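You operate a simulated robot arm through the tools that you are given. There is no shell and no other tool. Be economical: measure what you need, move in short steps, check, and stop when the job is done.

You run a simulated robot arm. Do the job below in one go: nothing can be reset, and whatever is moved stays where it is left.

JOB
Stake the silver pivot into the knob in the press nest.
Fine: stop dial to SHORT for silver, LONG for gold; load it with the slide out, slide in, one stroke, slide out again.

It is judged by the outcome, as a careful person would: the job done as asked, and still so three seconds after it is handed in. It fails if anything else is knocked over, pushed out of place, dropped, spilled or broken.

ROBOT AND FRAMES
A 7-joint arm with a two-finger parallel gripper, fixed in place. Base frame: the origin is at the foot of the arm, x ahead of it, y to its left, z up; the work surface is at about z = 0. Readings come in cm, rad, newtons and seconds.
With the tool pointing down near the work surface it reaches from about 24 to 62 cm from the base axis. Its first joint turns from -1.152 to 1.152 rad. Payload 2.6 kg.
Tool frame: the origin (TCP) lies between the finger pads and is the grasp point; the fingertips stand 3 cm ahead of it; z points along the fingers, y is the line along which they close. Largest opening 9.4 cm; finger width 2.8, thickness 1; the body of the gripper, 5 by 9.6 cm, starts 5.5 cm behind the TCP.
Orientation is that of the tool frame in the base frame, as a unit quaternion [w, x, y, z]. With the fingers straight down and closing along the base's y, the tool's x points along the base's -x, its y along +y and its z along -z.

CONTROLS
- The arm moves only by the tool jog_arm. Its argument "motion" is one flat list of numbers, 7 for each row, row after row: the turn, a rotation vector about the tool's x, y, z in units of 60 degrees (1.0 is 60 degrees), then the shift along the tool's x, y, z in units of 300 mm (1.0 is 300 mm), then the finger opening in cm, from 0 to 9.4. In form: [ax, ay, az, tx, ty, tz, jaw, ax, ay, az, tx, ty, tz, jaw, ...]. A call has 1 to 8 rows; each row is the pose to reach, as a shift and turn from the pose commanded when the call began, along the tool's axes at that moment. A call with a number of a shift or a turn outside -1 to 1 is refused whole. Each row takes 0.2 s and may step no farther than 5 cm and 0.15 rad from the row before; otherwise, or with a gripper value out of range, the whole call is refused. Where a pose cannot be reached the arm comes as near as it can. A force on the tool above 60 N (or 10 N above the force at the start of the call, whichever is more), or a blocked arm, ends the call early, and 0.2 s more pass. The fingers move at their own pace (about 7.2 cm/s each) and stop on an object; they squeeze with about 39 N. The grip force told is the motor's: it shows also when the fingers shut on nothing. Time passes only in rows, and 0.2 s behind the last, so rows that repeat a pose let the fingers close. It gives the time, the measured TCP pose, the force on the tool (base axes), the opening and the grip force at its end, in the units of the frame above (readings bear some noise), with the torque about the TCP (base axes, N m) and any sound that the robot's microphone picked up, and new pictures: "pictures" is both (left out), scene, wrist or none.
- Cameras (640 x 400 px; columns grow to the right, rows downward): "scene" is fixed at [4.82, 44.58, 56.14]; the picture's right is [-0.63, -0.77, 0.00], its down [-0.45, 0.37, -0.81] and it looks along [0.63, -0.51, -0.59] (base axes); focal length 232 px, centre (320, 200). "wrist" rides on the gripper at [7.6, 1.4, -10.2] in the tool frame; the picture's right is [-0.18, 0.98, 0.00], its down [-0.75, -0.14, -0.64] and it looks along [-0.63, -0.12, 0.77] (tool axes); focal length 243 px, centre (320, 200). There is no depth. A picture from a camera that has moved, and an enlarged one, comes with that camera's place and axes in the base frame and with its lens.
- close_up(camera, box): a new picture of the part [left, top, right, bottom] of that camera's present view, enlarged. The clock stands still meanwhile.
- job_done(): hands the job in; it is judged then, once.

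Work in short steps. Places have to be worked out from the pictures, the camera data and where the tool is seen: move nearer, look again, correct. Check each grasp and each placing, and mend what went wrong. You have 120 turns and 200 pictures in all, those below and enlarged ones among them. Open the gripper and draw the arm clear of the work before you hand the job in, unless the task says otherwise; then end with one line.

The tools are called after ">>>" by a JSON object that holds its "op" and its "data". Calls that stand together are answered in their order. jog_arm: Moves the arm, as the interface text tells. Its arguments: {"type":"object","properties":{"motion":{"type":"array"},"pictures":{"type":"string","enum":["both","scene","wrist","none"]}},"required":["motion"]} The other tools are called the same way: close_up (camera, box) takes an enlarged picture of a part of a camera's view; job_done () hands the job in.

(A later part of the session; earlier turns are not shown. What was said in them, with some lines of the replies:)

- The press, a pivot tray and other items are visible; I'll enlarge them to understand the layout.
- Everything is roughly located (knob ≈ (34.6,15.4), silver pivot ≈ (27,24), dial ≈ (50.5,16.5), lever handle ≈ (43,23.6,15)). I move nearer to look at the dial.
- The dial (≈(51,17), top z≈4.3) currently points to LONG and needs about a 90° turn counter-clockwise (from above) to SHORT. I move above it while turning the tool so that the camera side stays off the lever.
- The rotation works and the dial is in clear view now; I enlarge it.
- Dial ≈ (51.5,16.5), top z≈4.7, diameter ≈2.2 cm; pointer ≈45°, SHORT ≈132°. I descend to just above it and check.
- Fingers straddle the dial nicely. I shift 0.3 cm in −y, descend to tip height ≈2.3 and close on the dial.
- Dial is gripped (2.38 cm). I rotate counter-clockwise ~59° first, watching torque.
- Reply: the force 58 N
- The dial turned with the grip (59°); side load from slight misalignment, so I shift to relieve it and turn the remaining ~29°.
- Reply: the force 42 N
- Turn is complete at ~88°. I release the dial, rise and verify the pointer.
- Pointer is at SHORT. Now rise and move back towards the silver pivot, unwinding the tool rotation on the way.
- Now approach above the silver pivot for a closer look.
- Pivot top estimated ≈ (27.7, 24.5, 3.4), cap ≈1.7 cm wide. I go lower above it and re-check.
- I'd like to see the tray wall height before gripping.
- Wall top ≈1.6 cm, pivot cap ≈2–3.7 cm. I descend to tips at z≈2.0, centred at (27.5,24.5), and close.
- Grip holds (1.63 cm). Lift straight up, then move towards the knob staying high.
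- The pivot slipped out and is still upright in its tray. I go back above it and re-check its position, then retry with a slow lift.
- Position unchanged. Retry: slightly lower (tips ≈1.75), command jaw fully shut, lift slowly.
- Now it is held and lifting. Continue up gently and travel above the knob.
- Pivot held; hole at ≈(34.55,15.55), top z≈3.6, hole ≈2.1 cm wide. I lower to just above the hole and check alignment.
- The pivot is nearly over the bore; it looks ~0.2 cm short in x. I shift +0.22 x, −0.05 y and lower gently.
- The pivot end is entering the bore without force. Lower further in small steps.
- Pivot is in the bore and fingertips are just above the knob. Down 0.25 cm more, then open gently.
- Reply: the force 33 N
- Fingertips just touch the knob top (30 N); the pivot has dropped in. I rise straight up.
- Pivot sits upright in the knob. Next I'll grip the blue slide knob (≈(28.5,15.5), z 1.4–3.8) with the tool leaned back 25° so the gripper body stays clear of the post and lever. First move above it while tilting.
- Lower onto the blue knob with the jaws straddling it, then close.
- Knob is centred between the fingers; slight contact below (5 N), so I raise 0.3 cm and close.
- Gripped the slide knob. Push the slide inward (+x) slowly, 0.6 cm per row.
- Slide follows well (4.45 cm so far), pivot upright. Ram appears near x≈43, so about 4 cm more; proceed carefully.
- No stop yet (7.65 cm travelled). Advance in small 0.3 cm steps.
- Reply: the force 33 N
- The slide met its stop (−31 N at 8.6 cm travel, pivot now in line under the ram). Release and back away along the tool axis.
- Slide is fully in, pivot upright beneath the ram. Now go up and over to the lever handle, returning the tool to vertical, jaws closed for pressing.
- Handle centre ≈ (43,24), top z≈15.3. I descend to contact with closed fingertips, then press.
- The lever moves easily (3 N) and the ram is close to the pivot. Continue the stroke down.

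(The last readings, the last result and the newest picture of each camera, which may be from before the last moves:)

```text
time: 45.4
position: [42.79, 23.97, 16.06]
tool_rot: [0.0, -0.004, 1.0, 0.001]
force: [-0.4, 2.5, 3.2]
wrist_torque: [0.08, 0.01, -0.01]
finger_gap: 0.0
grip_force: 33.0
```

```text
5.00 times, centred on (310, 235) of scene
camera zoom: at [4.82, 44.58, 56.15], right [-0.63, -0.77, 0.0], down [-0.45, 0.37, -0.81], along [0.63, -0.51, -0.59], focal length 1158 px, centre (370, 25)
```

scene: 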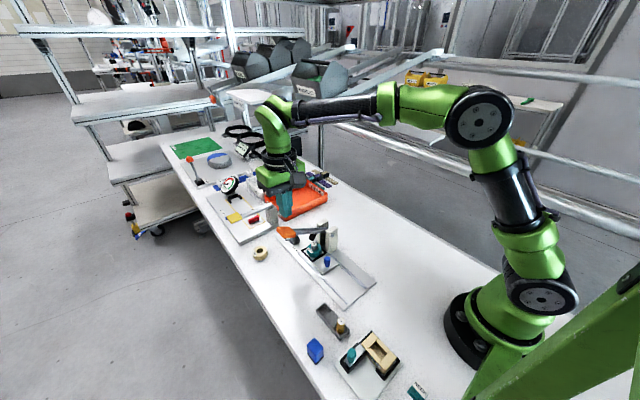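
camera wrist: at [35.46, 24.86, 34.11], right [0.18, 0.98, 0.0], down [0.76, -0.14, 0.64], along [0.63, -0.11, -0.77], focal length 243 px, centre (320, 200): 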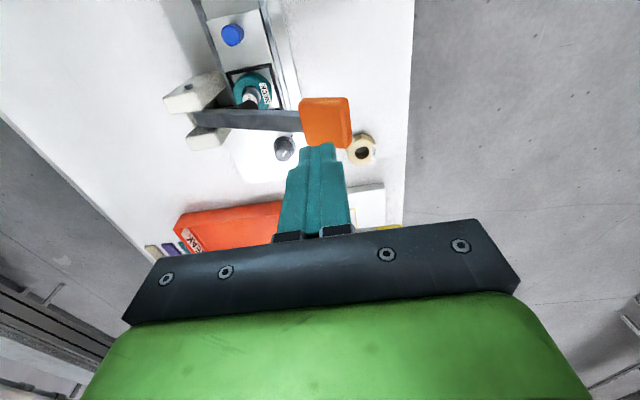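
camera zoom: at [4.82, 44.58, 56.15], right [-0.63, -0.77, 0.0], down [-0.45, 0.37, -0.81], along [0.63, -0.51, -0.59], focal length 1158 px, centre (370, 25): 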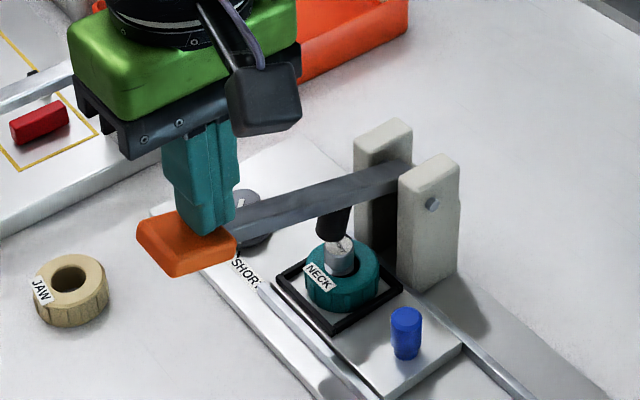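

The ram is about to meet the pivot; keep pressing until the stop.

>>> {"op": "jog_arm", "data": {"motion": [0, 0, 0, 0, 0, 0.01, 0, 0, 0, 0, 0, 0, 0.02, 0, 0, 0, 0, 0, 0, 0.03, 0, 0, 0, 0, 0, 0, 0.04, 0, 0, 0, 0, 0, 0, 0.05, 0, 0, 0, 0, 0, 0, 0.06, 0], "pictures": "none"}}

>>> {"op": "close_up", "data": {"camera": "scene", "box": [260, 195, 360, 275]}}

```text
time: 46.8
position: [42.91, 24.03, 14.3]
tool_rot: [0.001, -0.005, 1.0, 0.001]
force: [0.3, 2.6, 3.8]
wrist_torque: [0.12, -0.04, -0.01]
finger_gap: 0.03
grip_force: 33.0
```

```text
5.00 times, centred on (310, 235) of scene
camera zoom: at [4.82, 44.58, 56.15], right [-0.63, -0.77, 0.0], down [-0.45, 0.37, -0.81], along [0.63, -0.51, -0.59], focal length 1158 px, centre (370, 25)
```

zoom: 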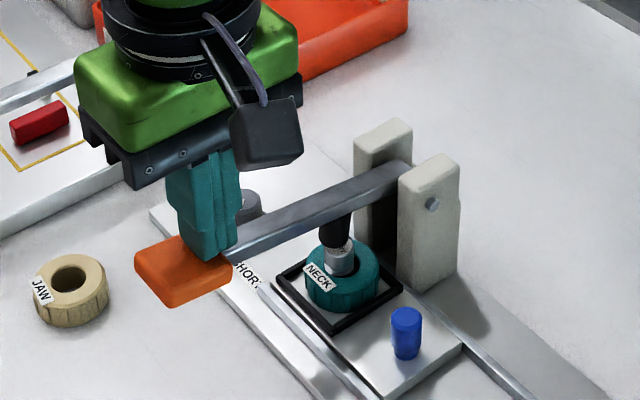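

Continue downward.

>>> {"op": "jog_arm", "data": {"motion": [0, 0, 0, 0, 0, 0.008, 0, 0, 0, 0, 0, 0, 0.016, 0, 0, 0, 0, 0, 0, 0.024, 0, 0, 0, 0, 0, 0, 0.032, 0, 0, 0, 0, 0, 0, 0.04, 0], "pictures": "none"}}

>>> {"op": "close_up", "data": {"camera": "scene", "box": [260, 195, 360, 275]}}

```text
time: 48.0
position: [43.03, 24.02, 13.13]
tool_rot: [0.0, -0.005, 1.0, 0.001]
force: [0.3, 3.9, 5.7]
wrist_torque: [0.12, -0.01, -0.03]
finger_gap: 0.0
grip_force: 33.2
```

```text
5.00 times, centred on (310, 235) of scene
camera zoom: at [4.82, 44.58, 56.15], right [-0.63, -0.77, 0.0], down [-0.45, 0.37, -0.81], along [0.63, -0.51, -0.59], focal length 1158 px, centre (370, 25)
```

zoom: 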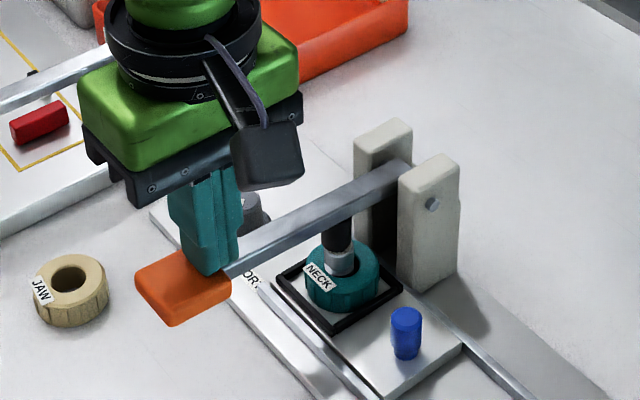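

Ram is on the pivot. Continue, shifting slightly outward to stay on the handle.

>>> {"op": "jog_arm", "data": {"motion": [0, 0, 0, 0, 0.006, 0.006, 0, 0, 0, 0, 0, 0.012, 0.012, 0, 0, 0, 0, 0, 0.018, 0.018, 0, 0, 0, 0, 0, 0.018, 0.026, 0, 0, 0, 0, 0, 0.018, 0.034, 0], "pictures": "none"}}

>>> {"op": "close_up", "data": {"camera": "scene", "box": [260, 195, 360, 275]}}

```text
time: 49.2
position: [43.0, 24.55, 12.32]
tool_rot: [0.001, -0.004, 1.0, 0.001]
force: [-1.9, -7.2, 15.7]
wrist_torque: [-0.25, 0.32, 0.15]
finger_gap: 0.0
grip_force: 33.0
```

```text
5.00 times, centred on (310, 235) of scene
camera zoom: at [4.81, 44.57, 56.15], right [-0.63, -0.77, 0.0], down [-0.45, 0.37, -0.81], along [0.63, -0.51, -0.59], focal length 1158 px, centre (370, 25)
```

zoom: 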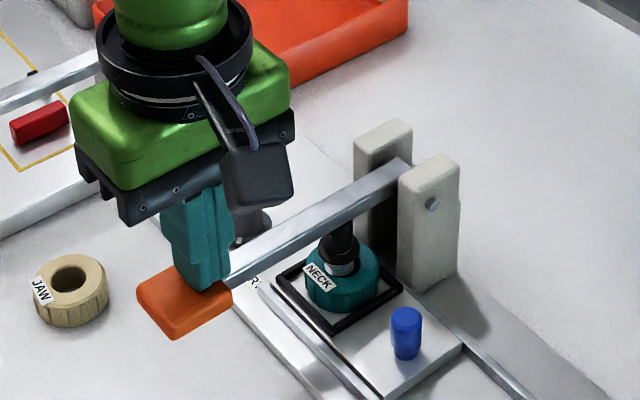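

Resistance rising (16 N) and the pivot is being seated. Keep going to the hard stop.

>>> {"op": "jog_arm", "data": {"motion": [0, 0, 0, 0, 0, 0.007, 0, 0, 0, 0, 0, 0, 0.014, 0, 0, 0, 0, 0, 0, 0.021, 0, 0, 0, 0, 0, 0, 0.028, 0, 0, 0, 0, 0, 0, 0.035, 0], "pictures": "none"}}

>>> {"op": "close_up", "data": {"camera": "scene", "box": [260, 195, 360, 275]}}

```text
time: 49.9
position: [43.11, 24.57, 12.24]
tool_rot: [0.003, -0.003, 1.0, 0.004]
force: [-4.3, -3.8, 10.1]
wrist_torque: [-0.19, 0.28, 0.01]
finger_gap: 0.0
grip_force: 32.4
stopped in row 3: the force on the tool passed its limit at 62 N (the readings are from after the stop); the commanded pose is now the measured one
```

```text
5.00 times, centred on (310, 235) of scene
camera zoom: at [4.81, 44.58, 56.15], right [-0.63, -0.77, 0.0], down [-0.45, 0.37, -0.81], along [0.63, -0.51, -0.59], focal length 1158 px, centre (370, 25)
```

zoom: 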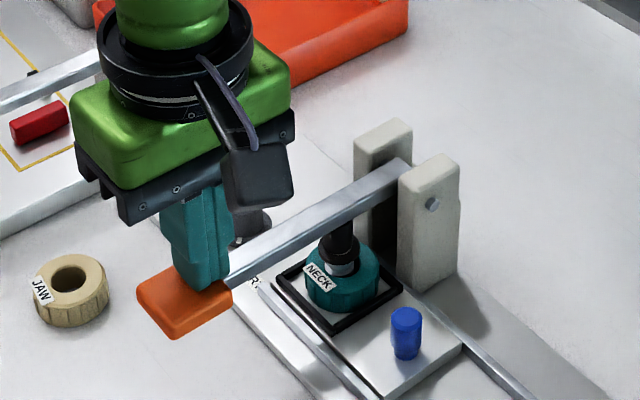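

Hit 62 N at essentially the same height, likely the stop. I press a bit again (same stroke) to confirm the lever doesn't move further.

>>> {"op": "jog_arm", "data": {"motion": [0, 0, 0, 0, 0, 0.004, 0, 0, 0, 0, 0, 0, 0.008, 0, 0, 0, 0, 0, 0, 0.008, 0, 0, 0, 0, 0, 0, 0.008, 0], "pictures": "none"}}

>>> {"op": "close_up", "data": {"camera": "scene", "box": [290, 225, 350, 275]}}

```text
time: 50.9
position: [43.15, 24.64, 12.3]
tool_rot: [0.004, -0.001, 1.0, 0.004]
force: [-12.8, -9.0, 40.9]
wrist_torque: [-0.35, 0.93, -0.01]
finger_gap: 0.0
grip_force: 33.3
```

```text
8.00 times, centred on (320, 250) of scene
camera zoom: at [4.8, 44.57, 56.16], right [-0.63, -0.77, 0.0], down [-0.45, 0.37, -0.81], along [0.63, -0.51, -0.59], focal length 1852 px, centre (320, -200)
```

zoom: 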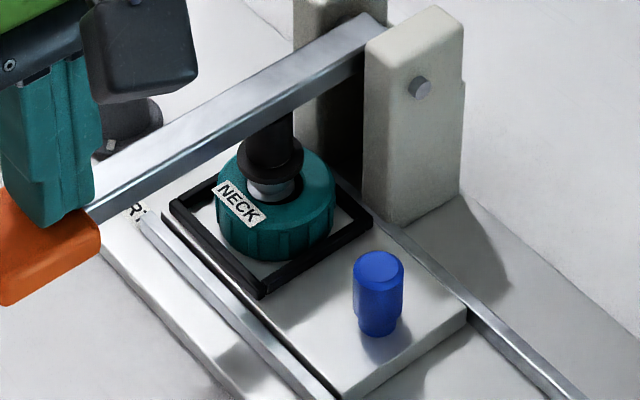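

Lever is firm at 41 N with no further motion: stroke complete. Now raise the arm and see whether the lever returns by itself.

>>> {"op": "jog_arm", "data": {"motion": [0, 0, 0, 0, 0, -0.02, 0, 0, 0, 0, 0, 0, -0.06, 0, 0, 0, 0, 0, 0, -0.1, 0, 0, 0, 0, 0, 0, -0.15, 0, 0, 0, 0, 0, 0, -0.22, 0, 0, 0, 0, 0, 0, -0.33, 0]}}

>>> {"op": "close_up", "data": {"camera": "scene", "box": [260, 195, 360, 275]}}

>>> {"op": "close_up", "data": {"camera": "wrist", "box": [220, 0, 420, 160]}}

```text
time: 52.3
position: [42.99, 24.49, 21.66]
tool_rot: [0.002, -0.004, 1.0, 0.003]
force: [0.4, 0.3, -0.1]
wrist_torque: [-0.01, -0.01, -0.03]
finger_gap: 0.0
grip_force: 33.0
camera wrist: at [35.39, 25.76, 32.02], right [0.18, 0.98, 0.01], down [0.75, -0.14, 0.64], along [0.64, -0.11, -0.76], focal length 243 px, centre (320, 200)
```

scene: 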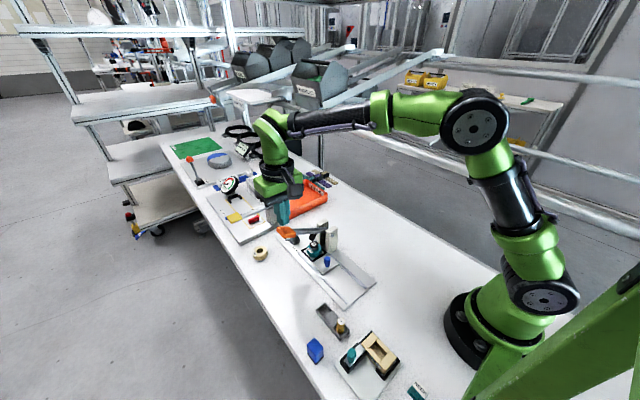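
wrist: 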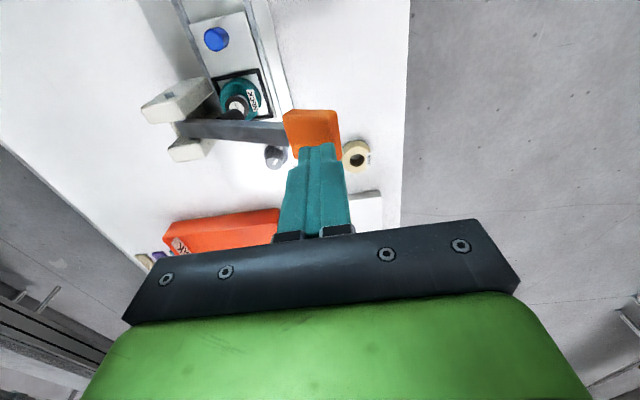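

```text
5.00 times, centred on (310, 235) of scene
camera zoom: at [4.82, 44.58, 56.14], right [-0.63, -0.77, 0.0], down [-0.45, 0.37, -0.81], along [0.63, -0.51, -0.59], focal length 1158 px, centre (370, 25)
```

zoom: 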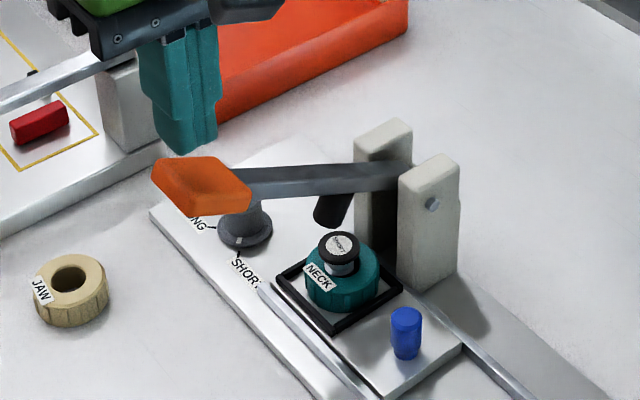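

```text
2.50 times, centred on (320, 80) of wrist
camera zoom: at [35.39, 25.76, 32.02], right [0.18, 0.98, 0.01], down [0.75, -0.14, 0.64], along [0.64, -0.11, -0.76], focal length 606 px, centre (320, 500)
```

zoom: 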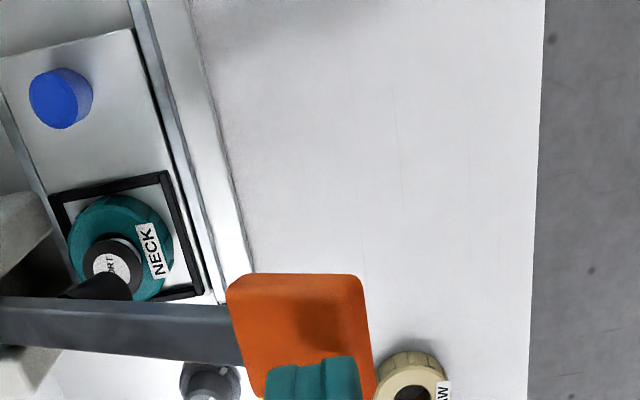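

The stake succeeded: the lever sprang back and a black collar now sits on the pivot. Now return to the slide knob (tilted pose) to pull the slide out.

>>> {"op": "jog_arm", "data": {"motion": [0, -0.06, 0, 0.07, -0.06, 0, 1, 0, -0.12, 0, 0.15, -0.13, 0, 3, 0, -0.18, 0, 0.23, -0.2, 0, 3.2, 0, -0.25, 0, 0.3, -0.26, 0.05, 3.2, 0, -0.33, 0, 0.35, -0.3, 0.14, 3.2, 0, -0.417, 0, 0.37, -0.302, 0.235, 3.2, 0, -0.417, 0, 0.37, -0.302, 0.235, 3.2]}}

>>> {"op": "close_up", "data": {"camera": "wrist", "box": [230, 60, 410, 200]}}

```text
time: 53.9
position: [31.82, 15.31, 14.46]
tool_rot: [0.219, -0.003, 0.976, 0.005]
force: [-0.2, 0.5, 0.5]
wrist_torque: [-0.01, 0.0, -0.02]
finger_gap: 3.2
grip_force: 0.1
camera wrist: at [20.52, 16.7, 20.57], right [0.16, 0.98, 0.08], down [0.41, -0.14, 0.9], along [0.9, -0.11, -0.42], focal length 243 px, centre (320, 200)
```

scene: 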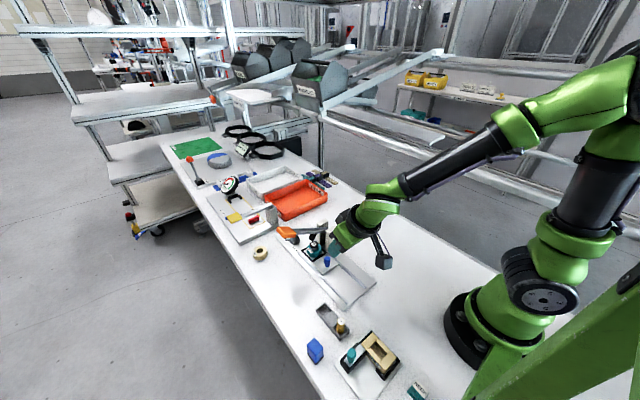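
wrist: 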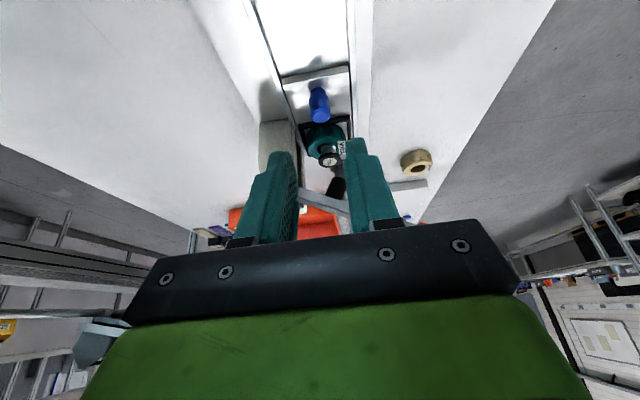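

```text
2.86 times, centred on (320, 130) of wrist
camera zoom: at [20.52, 16.7, 20.57], right [0.16, 0.98, 0.08], down [0.41, -0.14, 0.9], along [0.9, -0.11, -0.42], focal length 693 px, centre (320, 400)
```

zoom: 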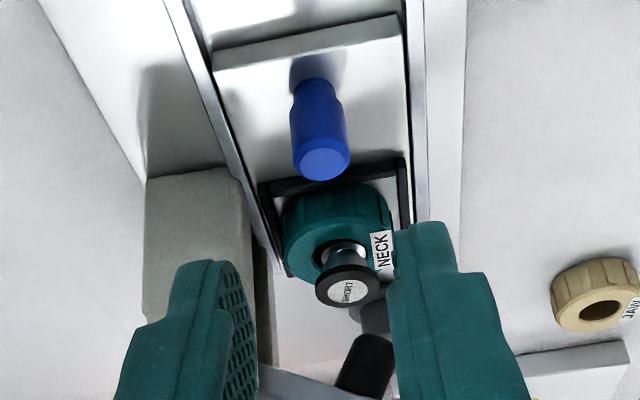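

Approach the slide knob along the tool axis and close.

>>> {"op": "jog_arm", "data": {"motion": [0, 0, 0, 0, 0.004, 0.13, 3.2, 0, 0, 0, -0.002, 0.005, 0.23, 3.2, 0, 0, 0, -0.004, 0.005, 0.3, 3.2, 0, 0, 0, -0.004, 0.005, 0.329, 3.2, 0, 0, 0, -0.004, 0.005, 0.329, 1.6, 0, 0, 0, -0.004, 0.005, 0.329, 0, 0, 0, 0, -0.004, 0.005, 0.329, 0, 0, 0, 0, -0.004, 0.005, 0.329, 0]}}

>>> {"op": "close_up", "data": {"camera": "scene", "box": [270, 205, 370, 285]}}

```text
time: 55.7
position: [36.28, 15.48, 5.83]
tool_rot: [0.218, -0.001, 0.976, 0.002]
force: [0.6, -5.4, -5.3]
wrist_torque: [-0.32, -0.74, -0.03]
finger_gap: 1.66
grip_force: 44.8
camera wrist: at [25.03, 16.8, 11.8], right [0.16, 0.98, 0.08], down [0.41, -0.14, 0.9], along [0.9, -0.11, -0.42], focal length 243 px, centre (320, 200)
```

scene: 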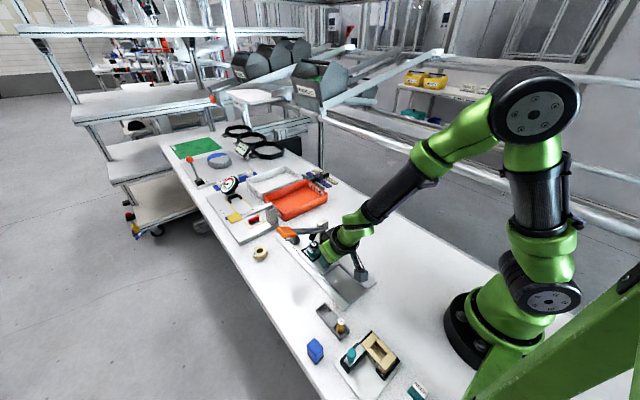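
wrist: 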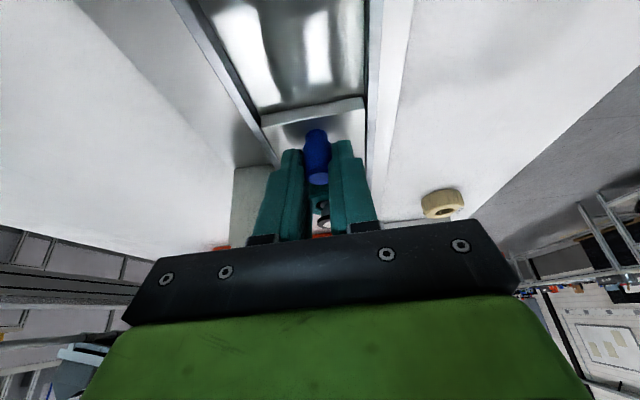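

```text
5.00 times, centred on (320, 245) of scene
camera zoom: at [4.82, 44.58, 56.14], right [-0.63, -0.77, 0.0], down [-0.45, 0.37, -0.81], along [0.63, -0.51, -0.59], focal length 1158 px, centre (320, -25)
```

zoom: 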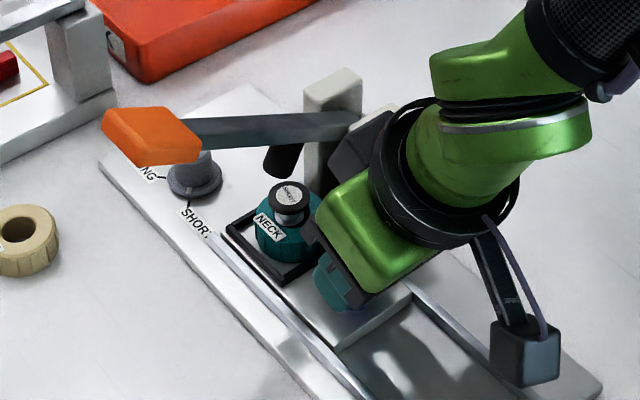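

Gripped; pull the slide out slowly (−x).

>>> {"op": "jog_arm", "data": {"motion": [0, 0, 0, 0.009, 0, -0.0042, 0, 0, 0, 0, 0.027, 0, -0.0126, 0, 0, 0, 0, 0.045, 0, -0.021, 0, 0, 0, 0, 0.063, 0, -0.0294, 0, 0, 0, 0, 0.081, 0, -0.0378, 0, 0, 0, 0, 0.099, 0, -0.0462, 0, 0, 0, 0, 0.117, 0, -0.0546, 0, 0, 0, 0, 0.135, 0, -0.063, 0], "pictures": "none"}}

>>> {"op": "close_up", "data": {"camera": "scene", "box": [270, 205, 380, 295]}}

```text
time: 57.5
position: [31.79, 15.52, 5.8]
tool_rot: [0.219, 0.0, 0.976, 0.001]
force: [0.3, -21.1, 8.2]
wrist_torque: [-0.61, -0.39, -0.06]
finger_gap: 1.67
grip_force: 45.2
```

```text
4.44 times, centred on (325, 250) of scene
camera zoom: at [4.81, 44.58, 56.14], right [-0.63, -0.77, 0.0], down [-0.45, 0.37, -0.81], along [0.63, -0.51, -0.59], focal length 1029 px, centre (298, -22)
```

zoom: 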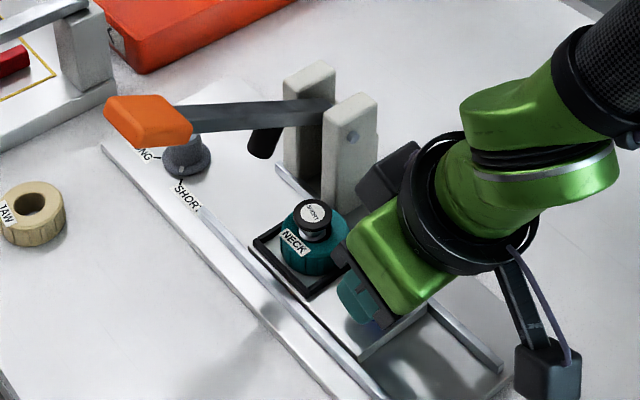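

Sliding out fine; side load −21 N, so shift slightly −y and pull the remaining ~4.1 cm.

>>> {"op": "jog_arm", "data": {"motion": [0, 0, 0, 0.009, -0.002, -0.0042, 0, 0, 0, 0, 0.027, -0.004, -0.0126, 0, 0, 0, 0, 0.045, -0.004, -0.021, 0, 0, 0, 0, 0.063, -0.004, -0.0294, 0, 0, 0, 0, 0.081, -0.004, -0.0378, 0, 0, 0, 0, 0.099, -0.004, -0.0462, 0, 0, 0, 0, 0.114, -0.004, -0.0532, 0, 0, 0, 0, 0.125, -0.004, -0.0584, 0], "pictures": "none"}}

>>> {"op": "close_up", "data": {"camera": "scene", "box": [270, 215, 380, 305]}}

```text
time: 59.3
position: [27.68, 15.45, 5.75]
tool_rot: [0.218, -0.003, 0.976, 0.001]
force: [15.7, -4.3, -28.8]
wrist_torque: [-0.26, -0.1, -0.04]
finger_gap: 1.69
grip_force: 44.7
```

```text
4.44 times, centred on (325, 260) of scene
camera zoom: at [4.83, 44.59, 56.14], right [-0.63, -0.77, 0.0], down [-0.45, 0.37, -0.81], along [0.63, -0.51, -0.59], focal length 1029 px, centre (298, -67)
```

zoom: 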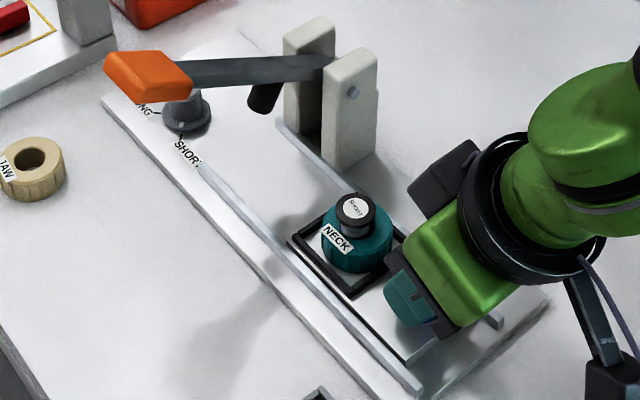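

Slide reached its out stop (same place as at the start). Release and withdraw.

>>> {"op": "jog_arm", "data": {"motion": [0, 0, 0, -0.004, 0, 0.004, 0, 0, 0, 0, -0.004, 0, 0.004, 1.9, 0, 0, 0, -0.004, 0, 0.004, 3.2, 0, 0, 0, -0.004, 0, -0.06, 3.2, 0, 0, 0, -0.004, 0, -0.15, 3.2, 0, 0.1, 0, -0.05, 0, -0.26, 3.2, 0, 0.22, 0, -0.1, 0, -0.38, 3.2, 0, 0.34, 0, -0.15, 0, -0.5, 5]}}

>>> {"op": "close_up", "data": {"camera": "scene", "box": [270, 205, 390, 305]}}

>>> {"op": "close_up", "data": {"camera": "wrist", "box": [220, 20, 420, 180]}}

```text
time: 61.1
position: [25.36, 15.33, 21.35]
tool_rot: [0.042, -0.002, 0.999, 0.002]
force: [-0.6, -0.5, 0.7]
wrist_torque: [-0.01, -0.02, -0.02]
finger_gap: 4.98
grip_force: 0.0
camera wrist: at [16.95, 16.57, 30.88], right [0.18, 0.98, 0.02], down [0.7, -0.14, 0.7], along [0.69, -0.11, -0.71], focal length 243 px, centre (320, 200)
```

scene: 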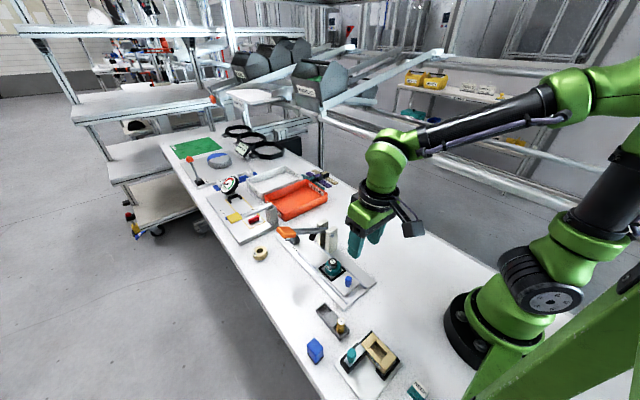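
wrist: 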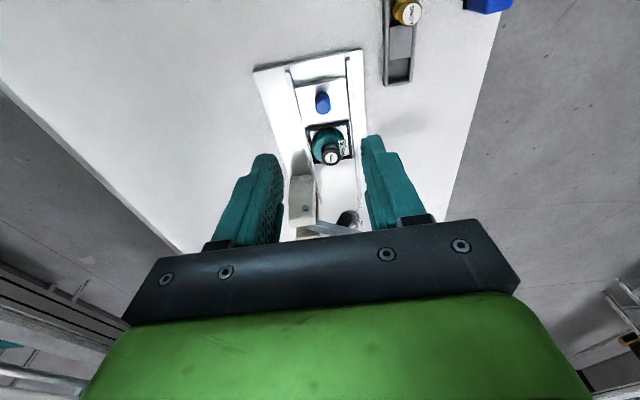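

```text
4.00 times, centred on (330, 255) of scene
camera zoom: at [4.81, 44.58, 56.14], right [-0.63, -0.77, 0.0], down [-0.45, 0.37, -0.81], along [0.63, -0.51, -0.59], focal length 926 px, centre (280, -20)
```

zoom: 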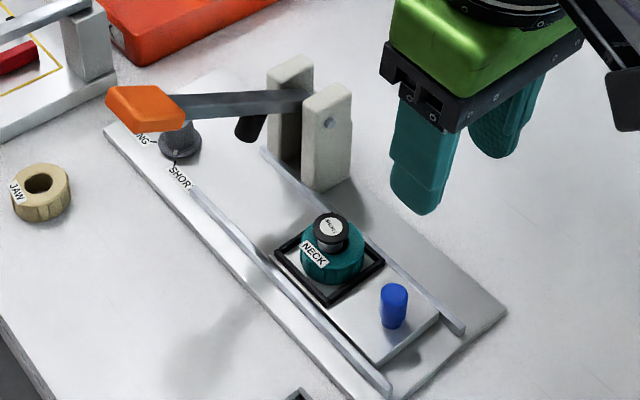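

```text
2.50 times, centred on (320, 100) of wrist
camera zoom: at [16.95, 16.57, 30.88], right [0.18, 0.98, 0.02], down [0.7, -0.14, 0.7], along [0.69, -0.11, -0.71], focal length 606 px, centre (320, 450)
```

zoom: 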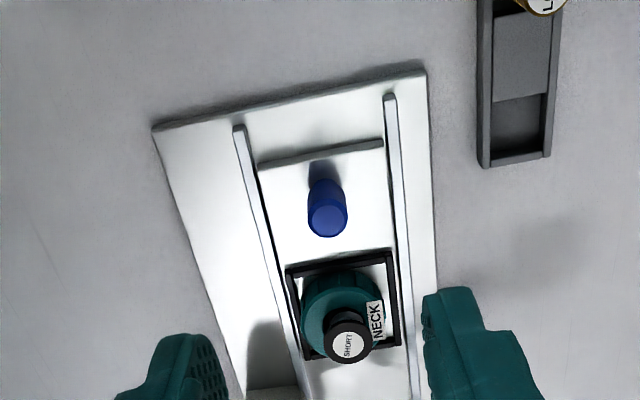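

The scene shows the silver pivot staked in the knob with its black collar on, the dial at SHORT, the lever up and the slide out. The gripper is open and clear of the work, so I'm handing the job in.

>>> {"op": "job_done", "data": {}}

```text
The job is handed in.
```

The silver pivot is staked into the knob: I set the dial to SHORT, loaded it with the slide out, pushed the slide in, gave one full stroke and pulled the slide back out. The pivot slipped from the gripper on the first lift but stayed upright in its tray, and the second grip held.
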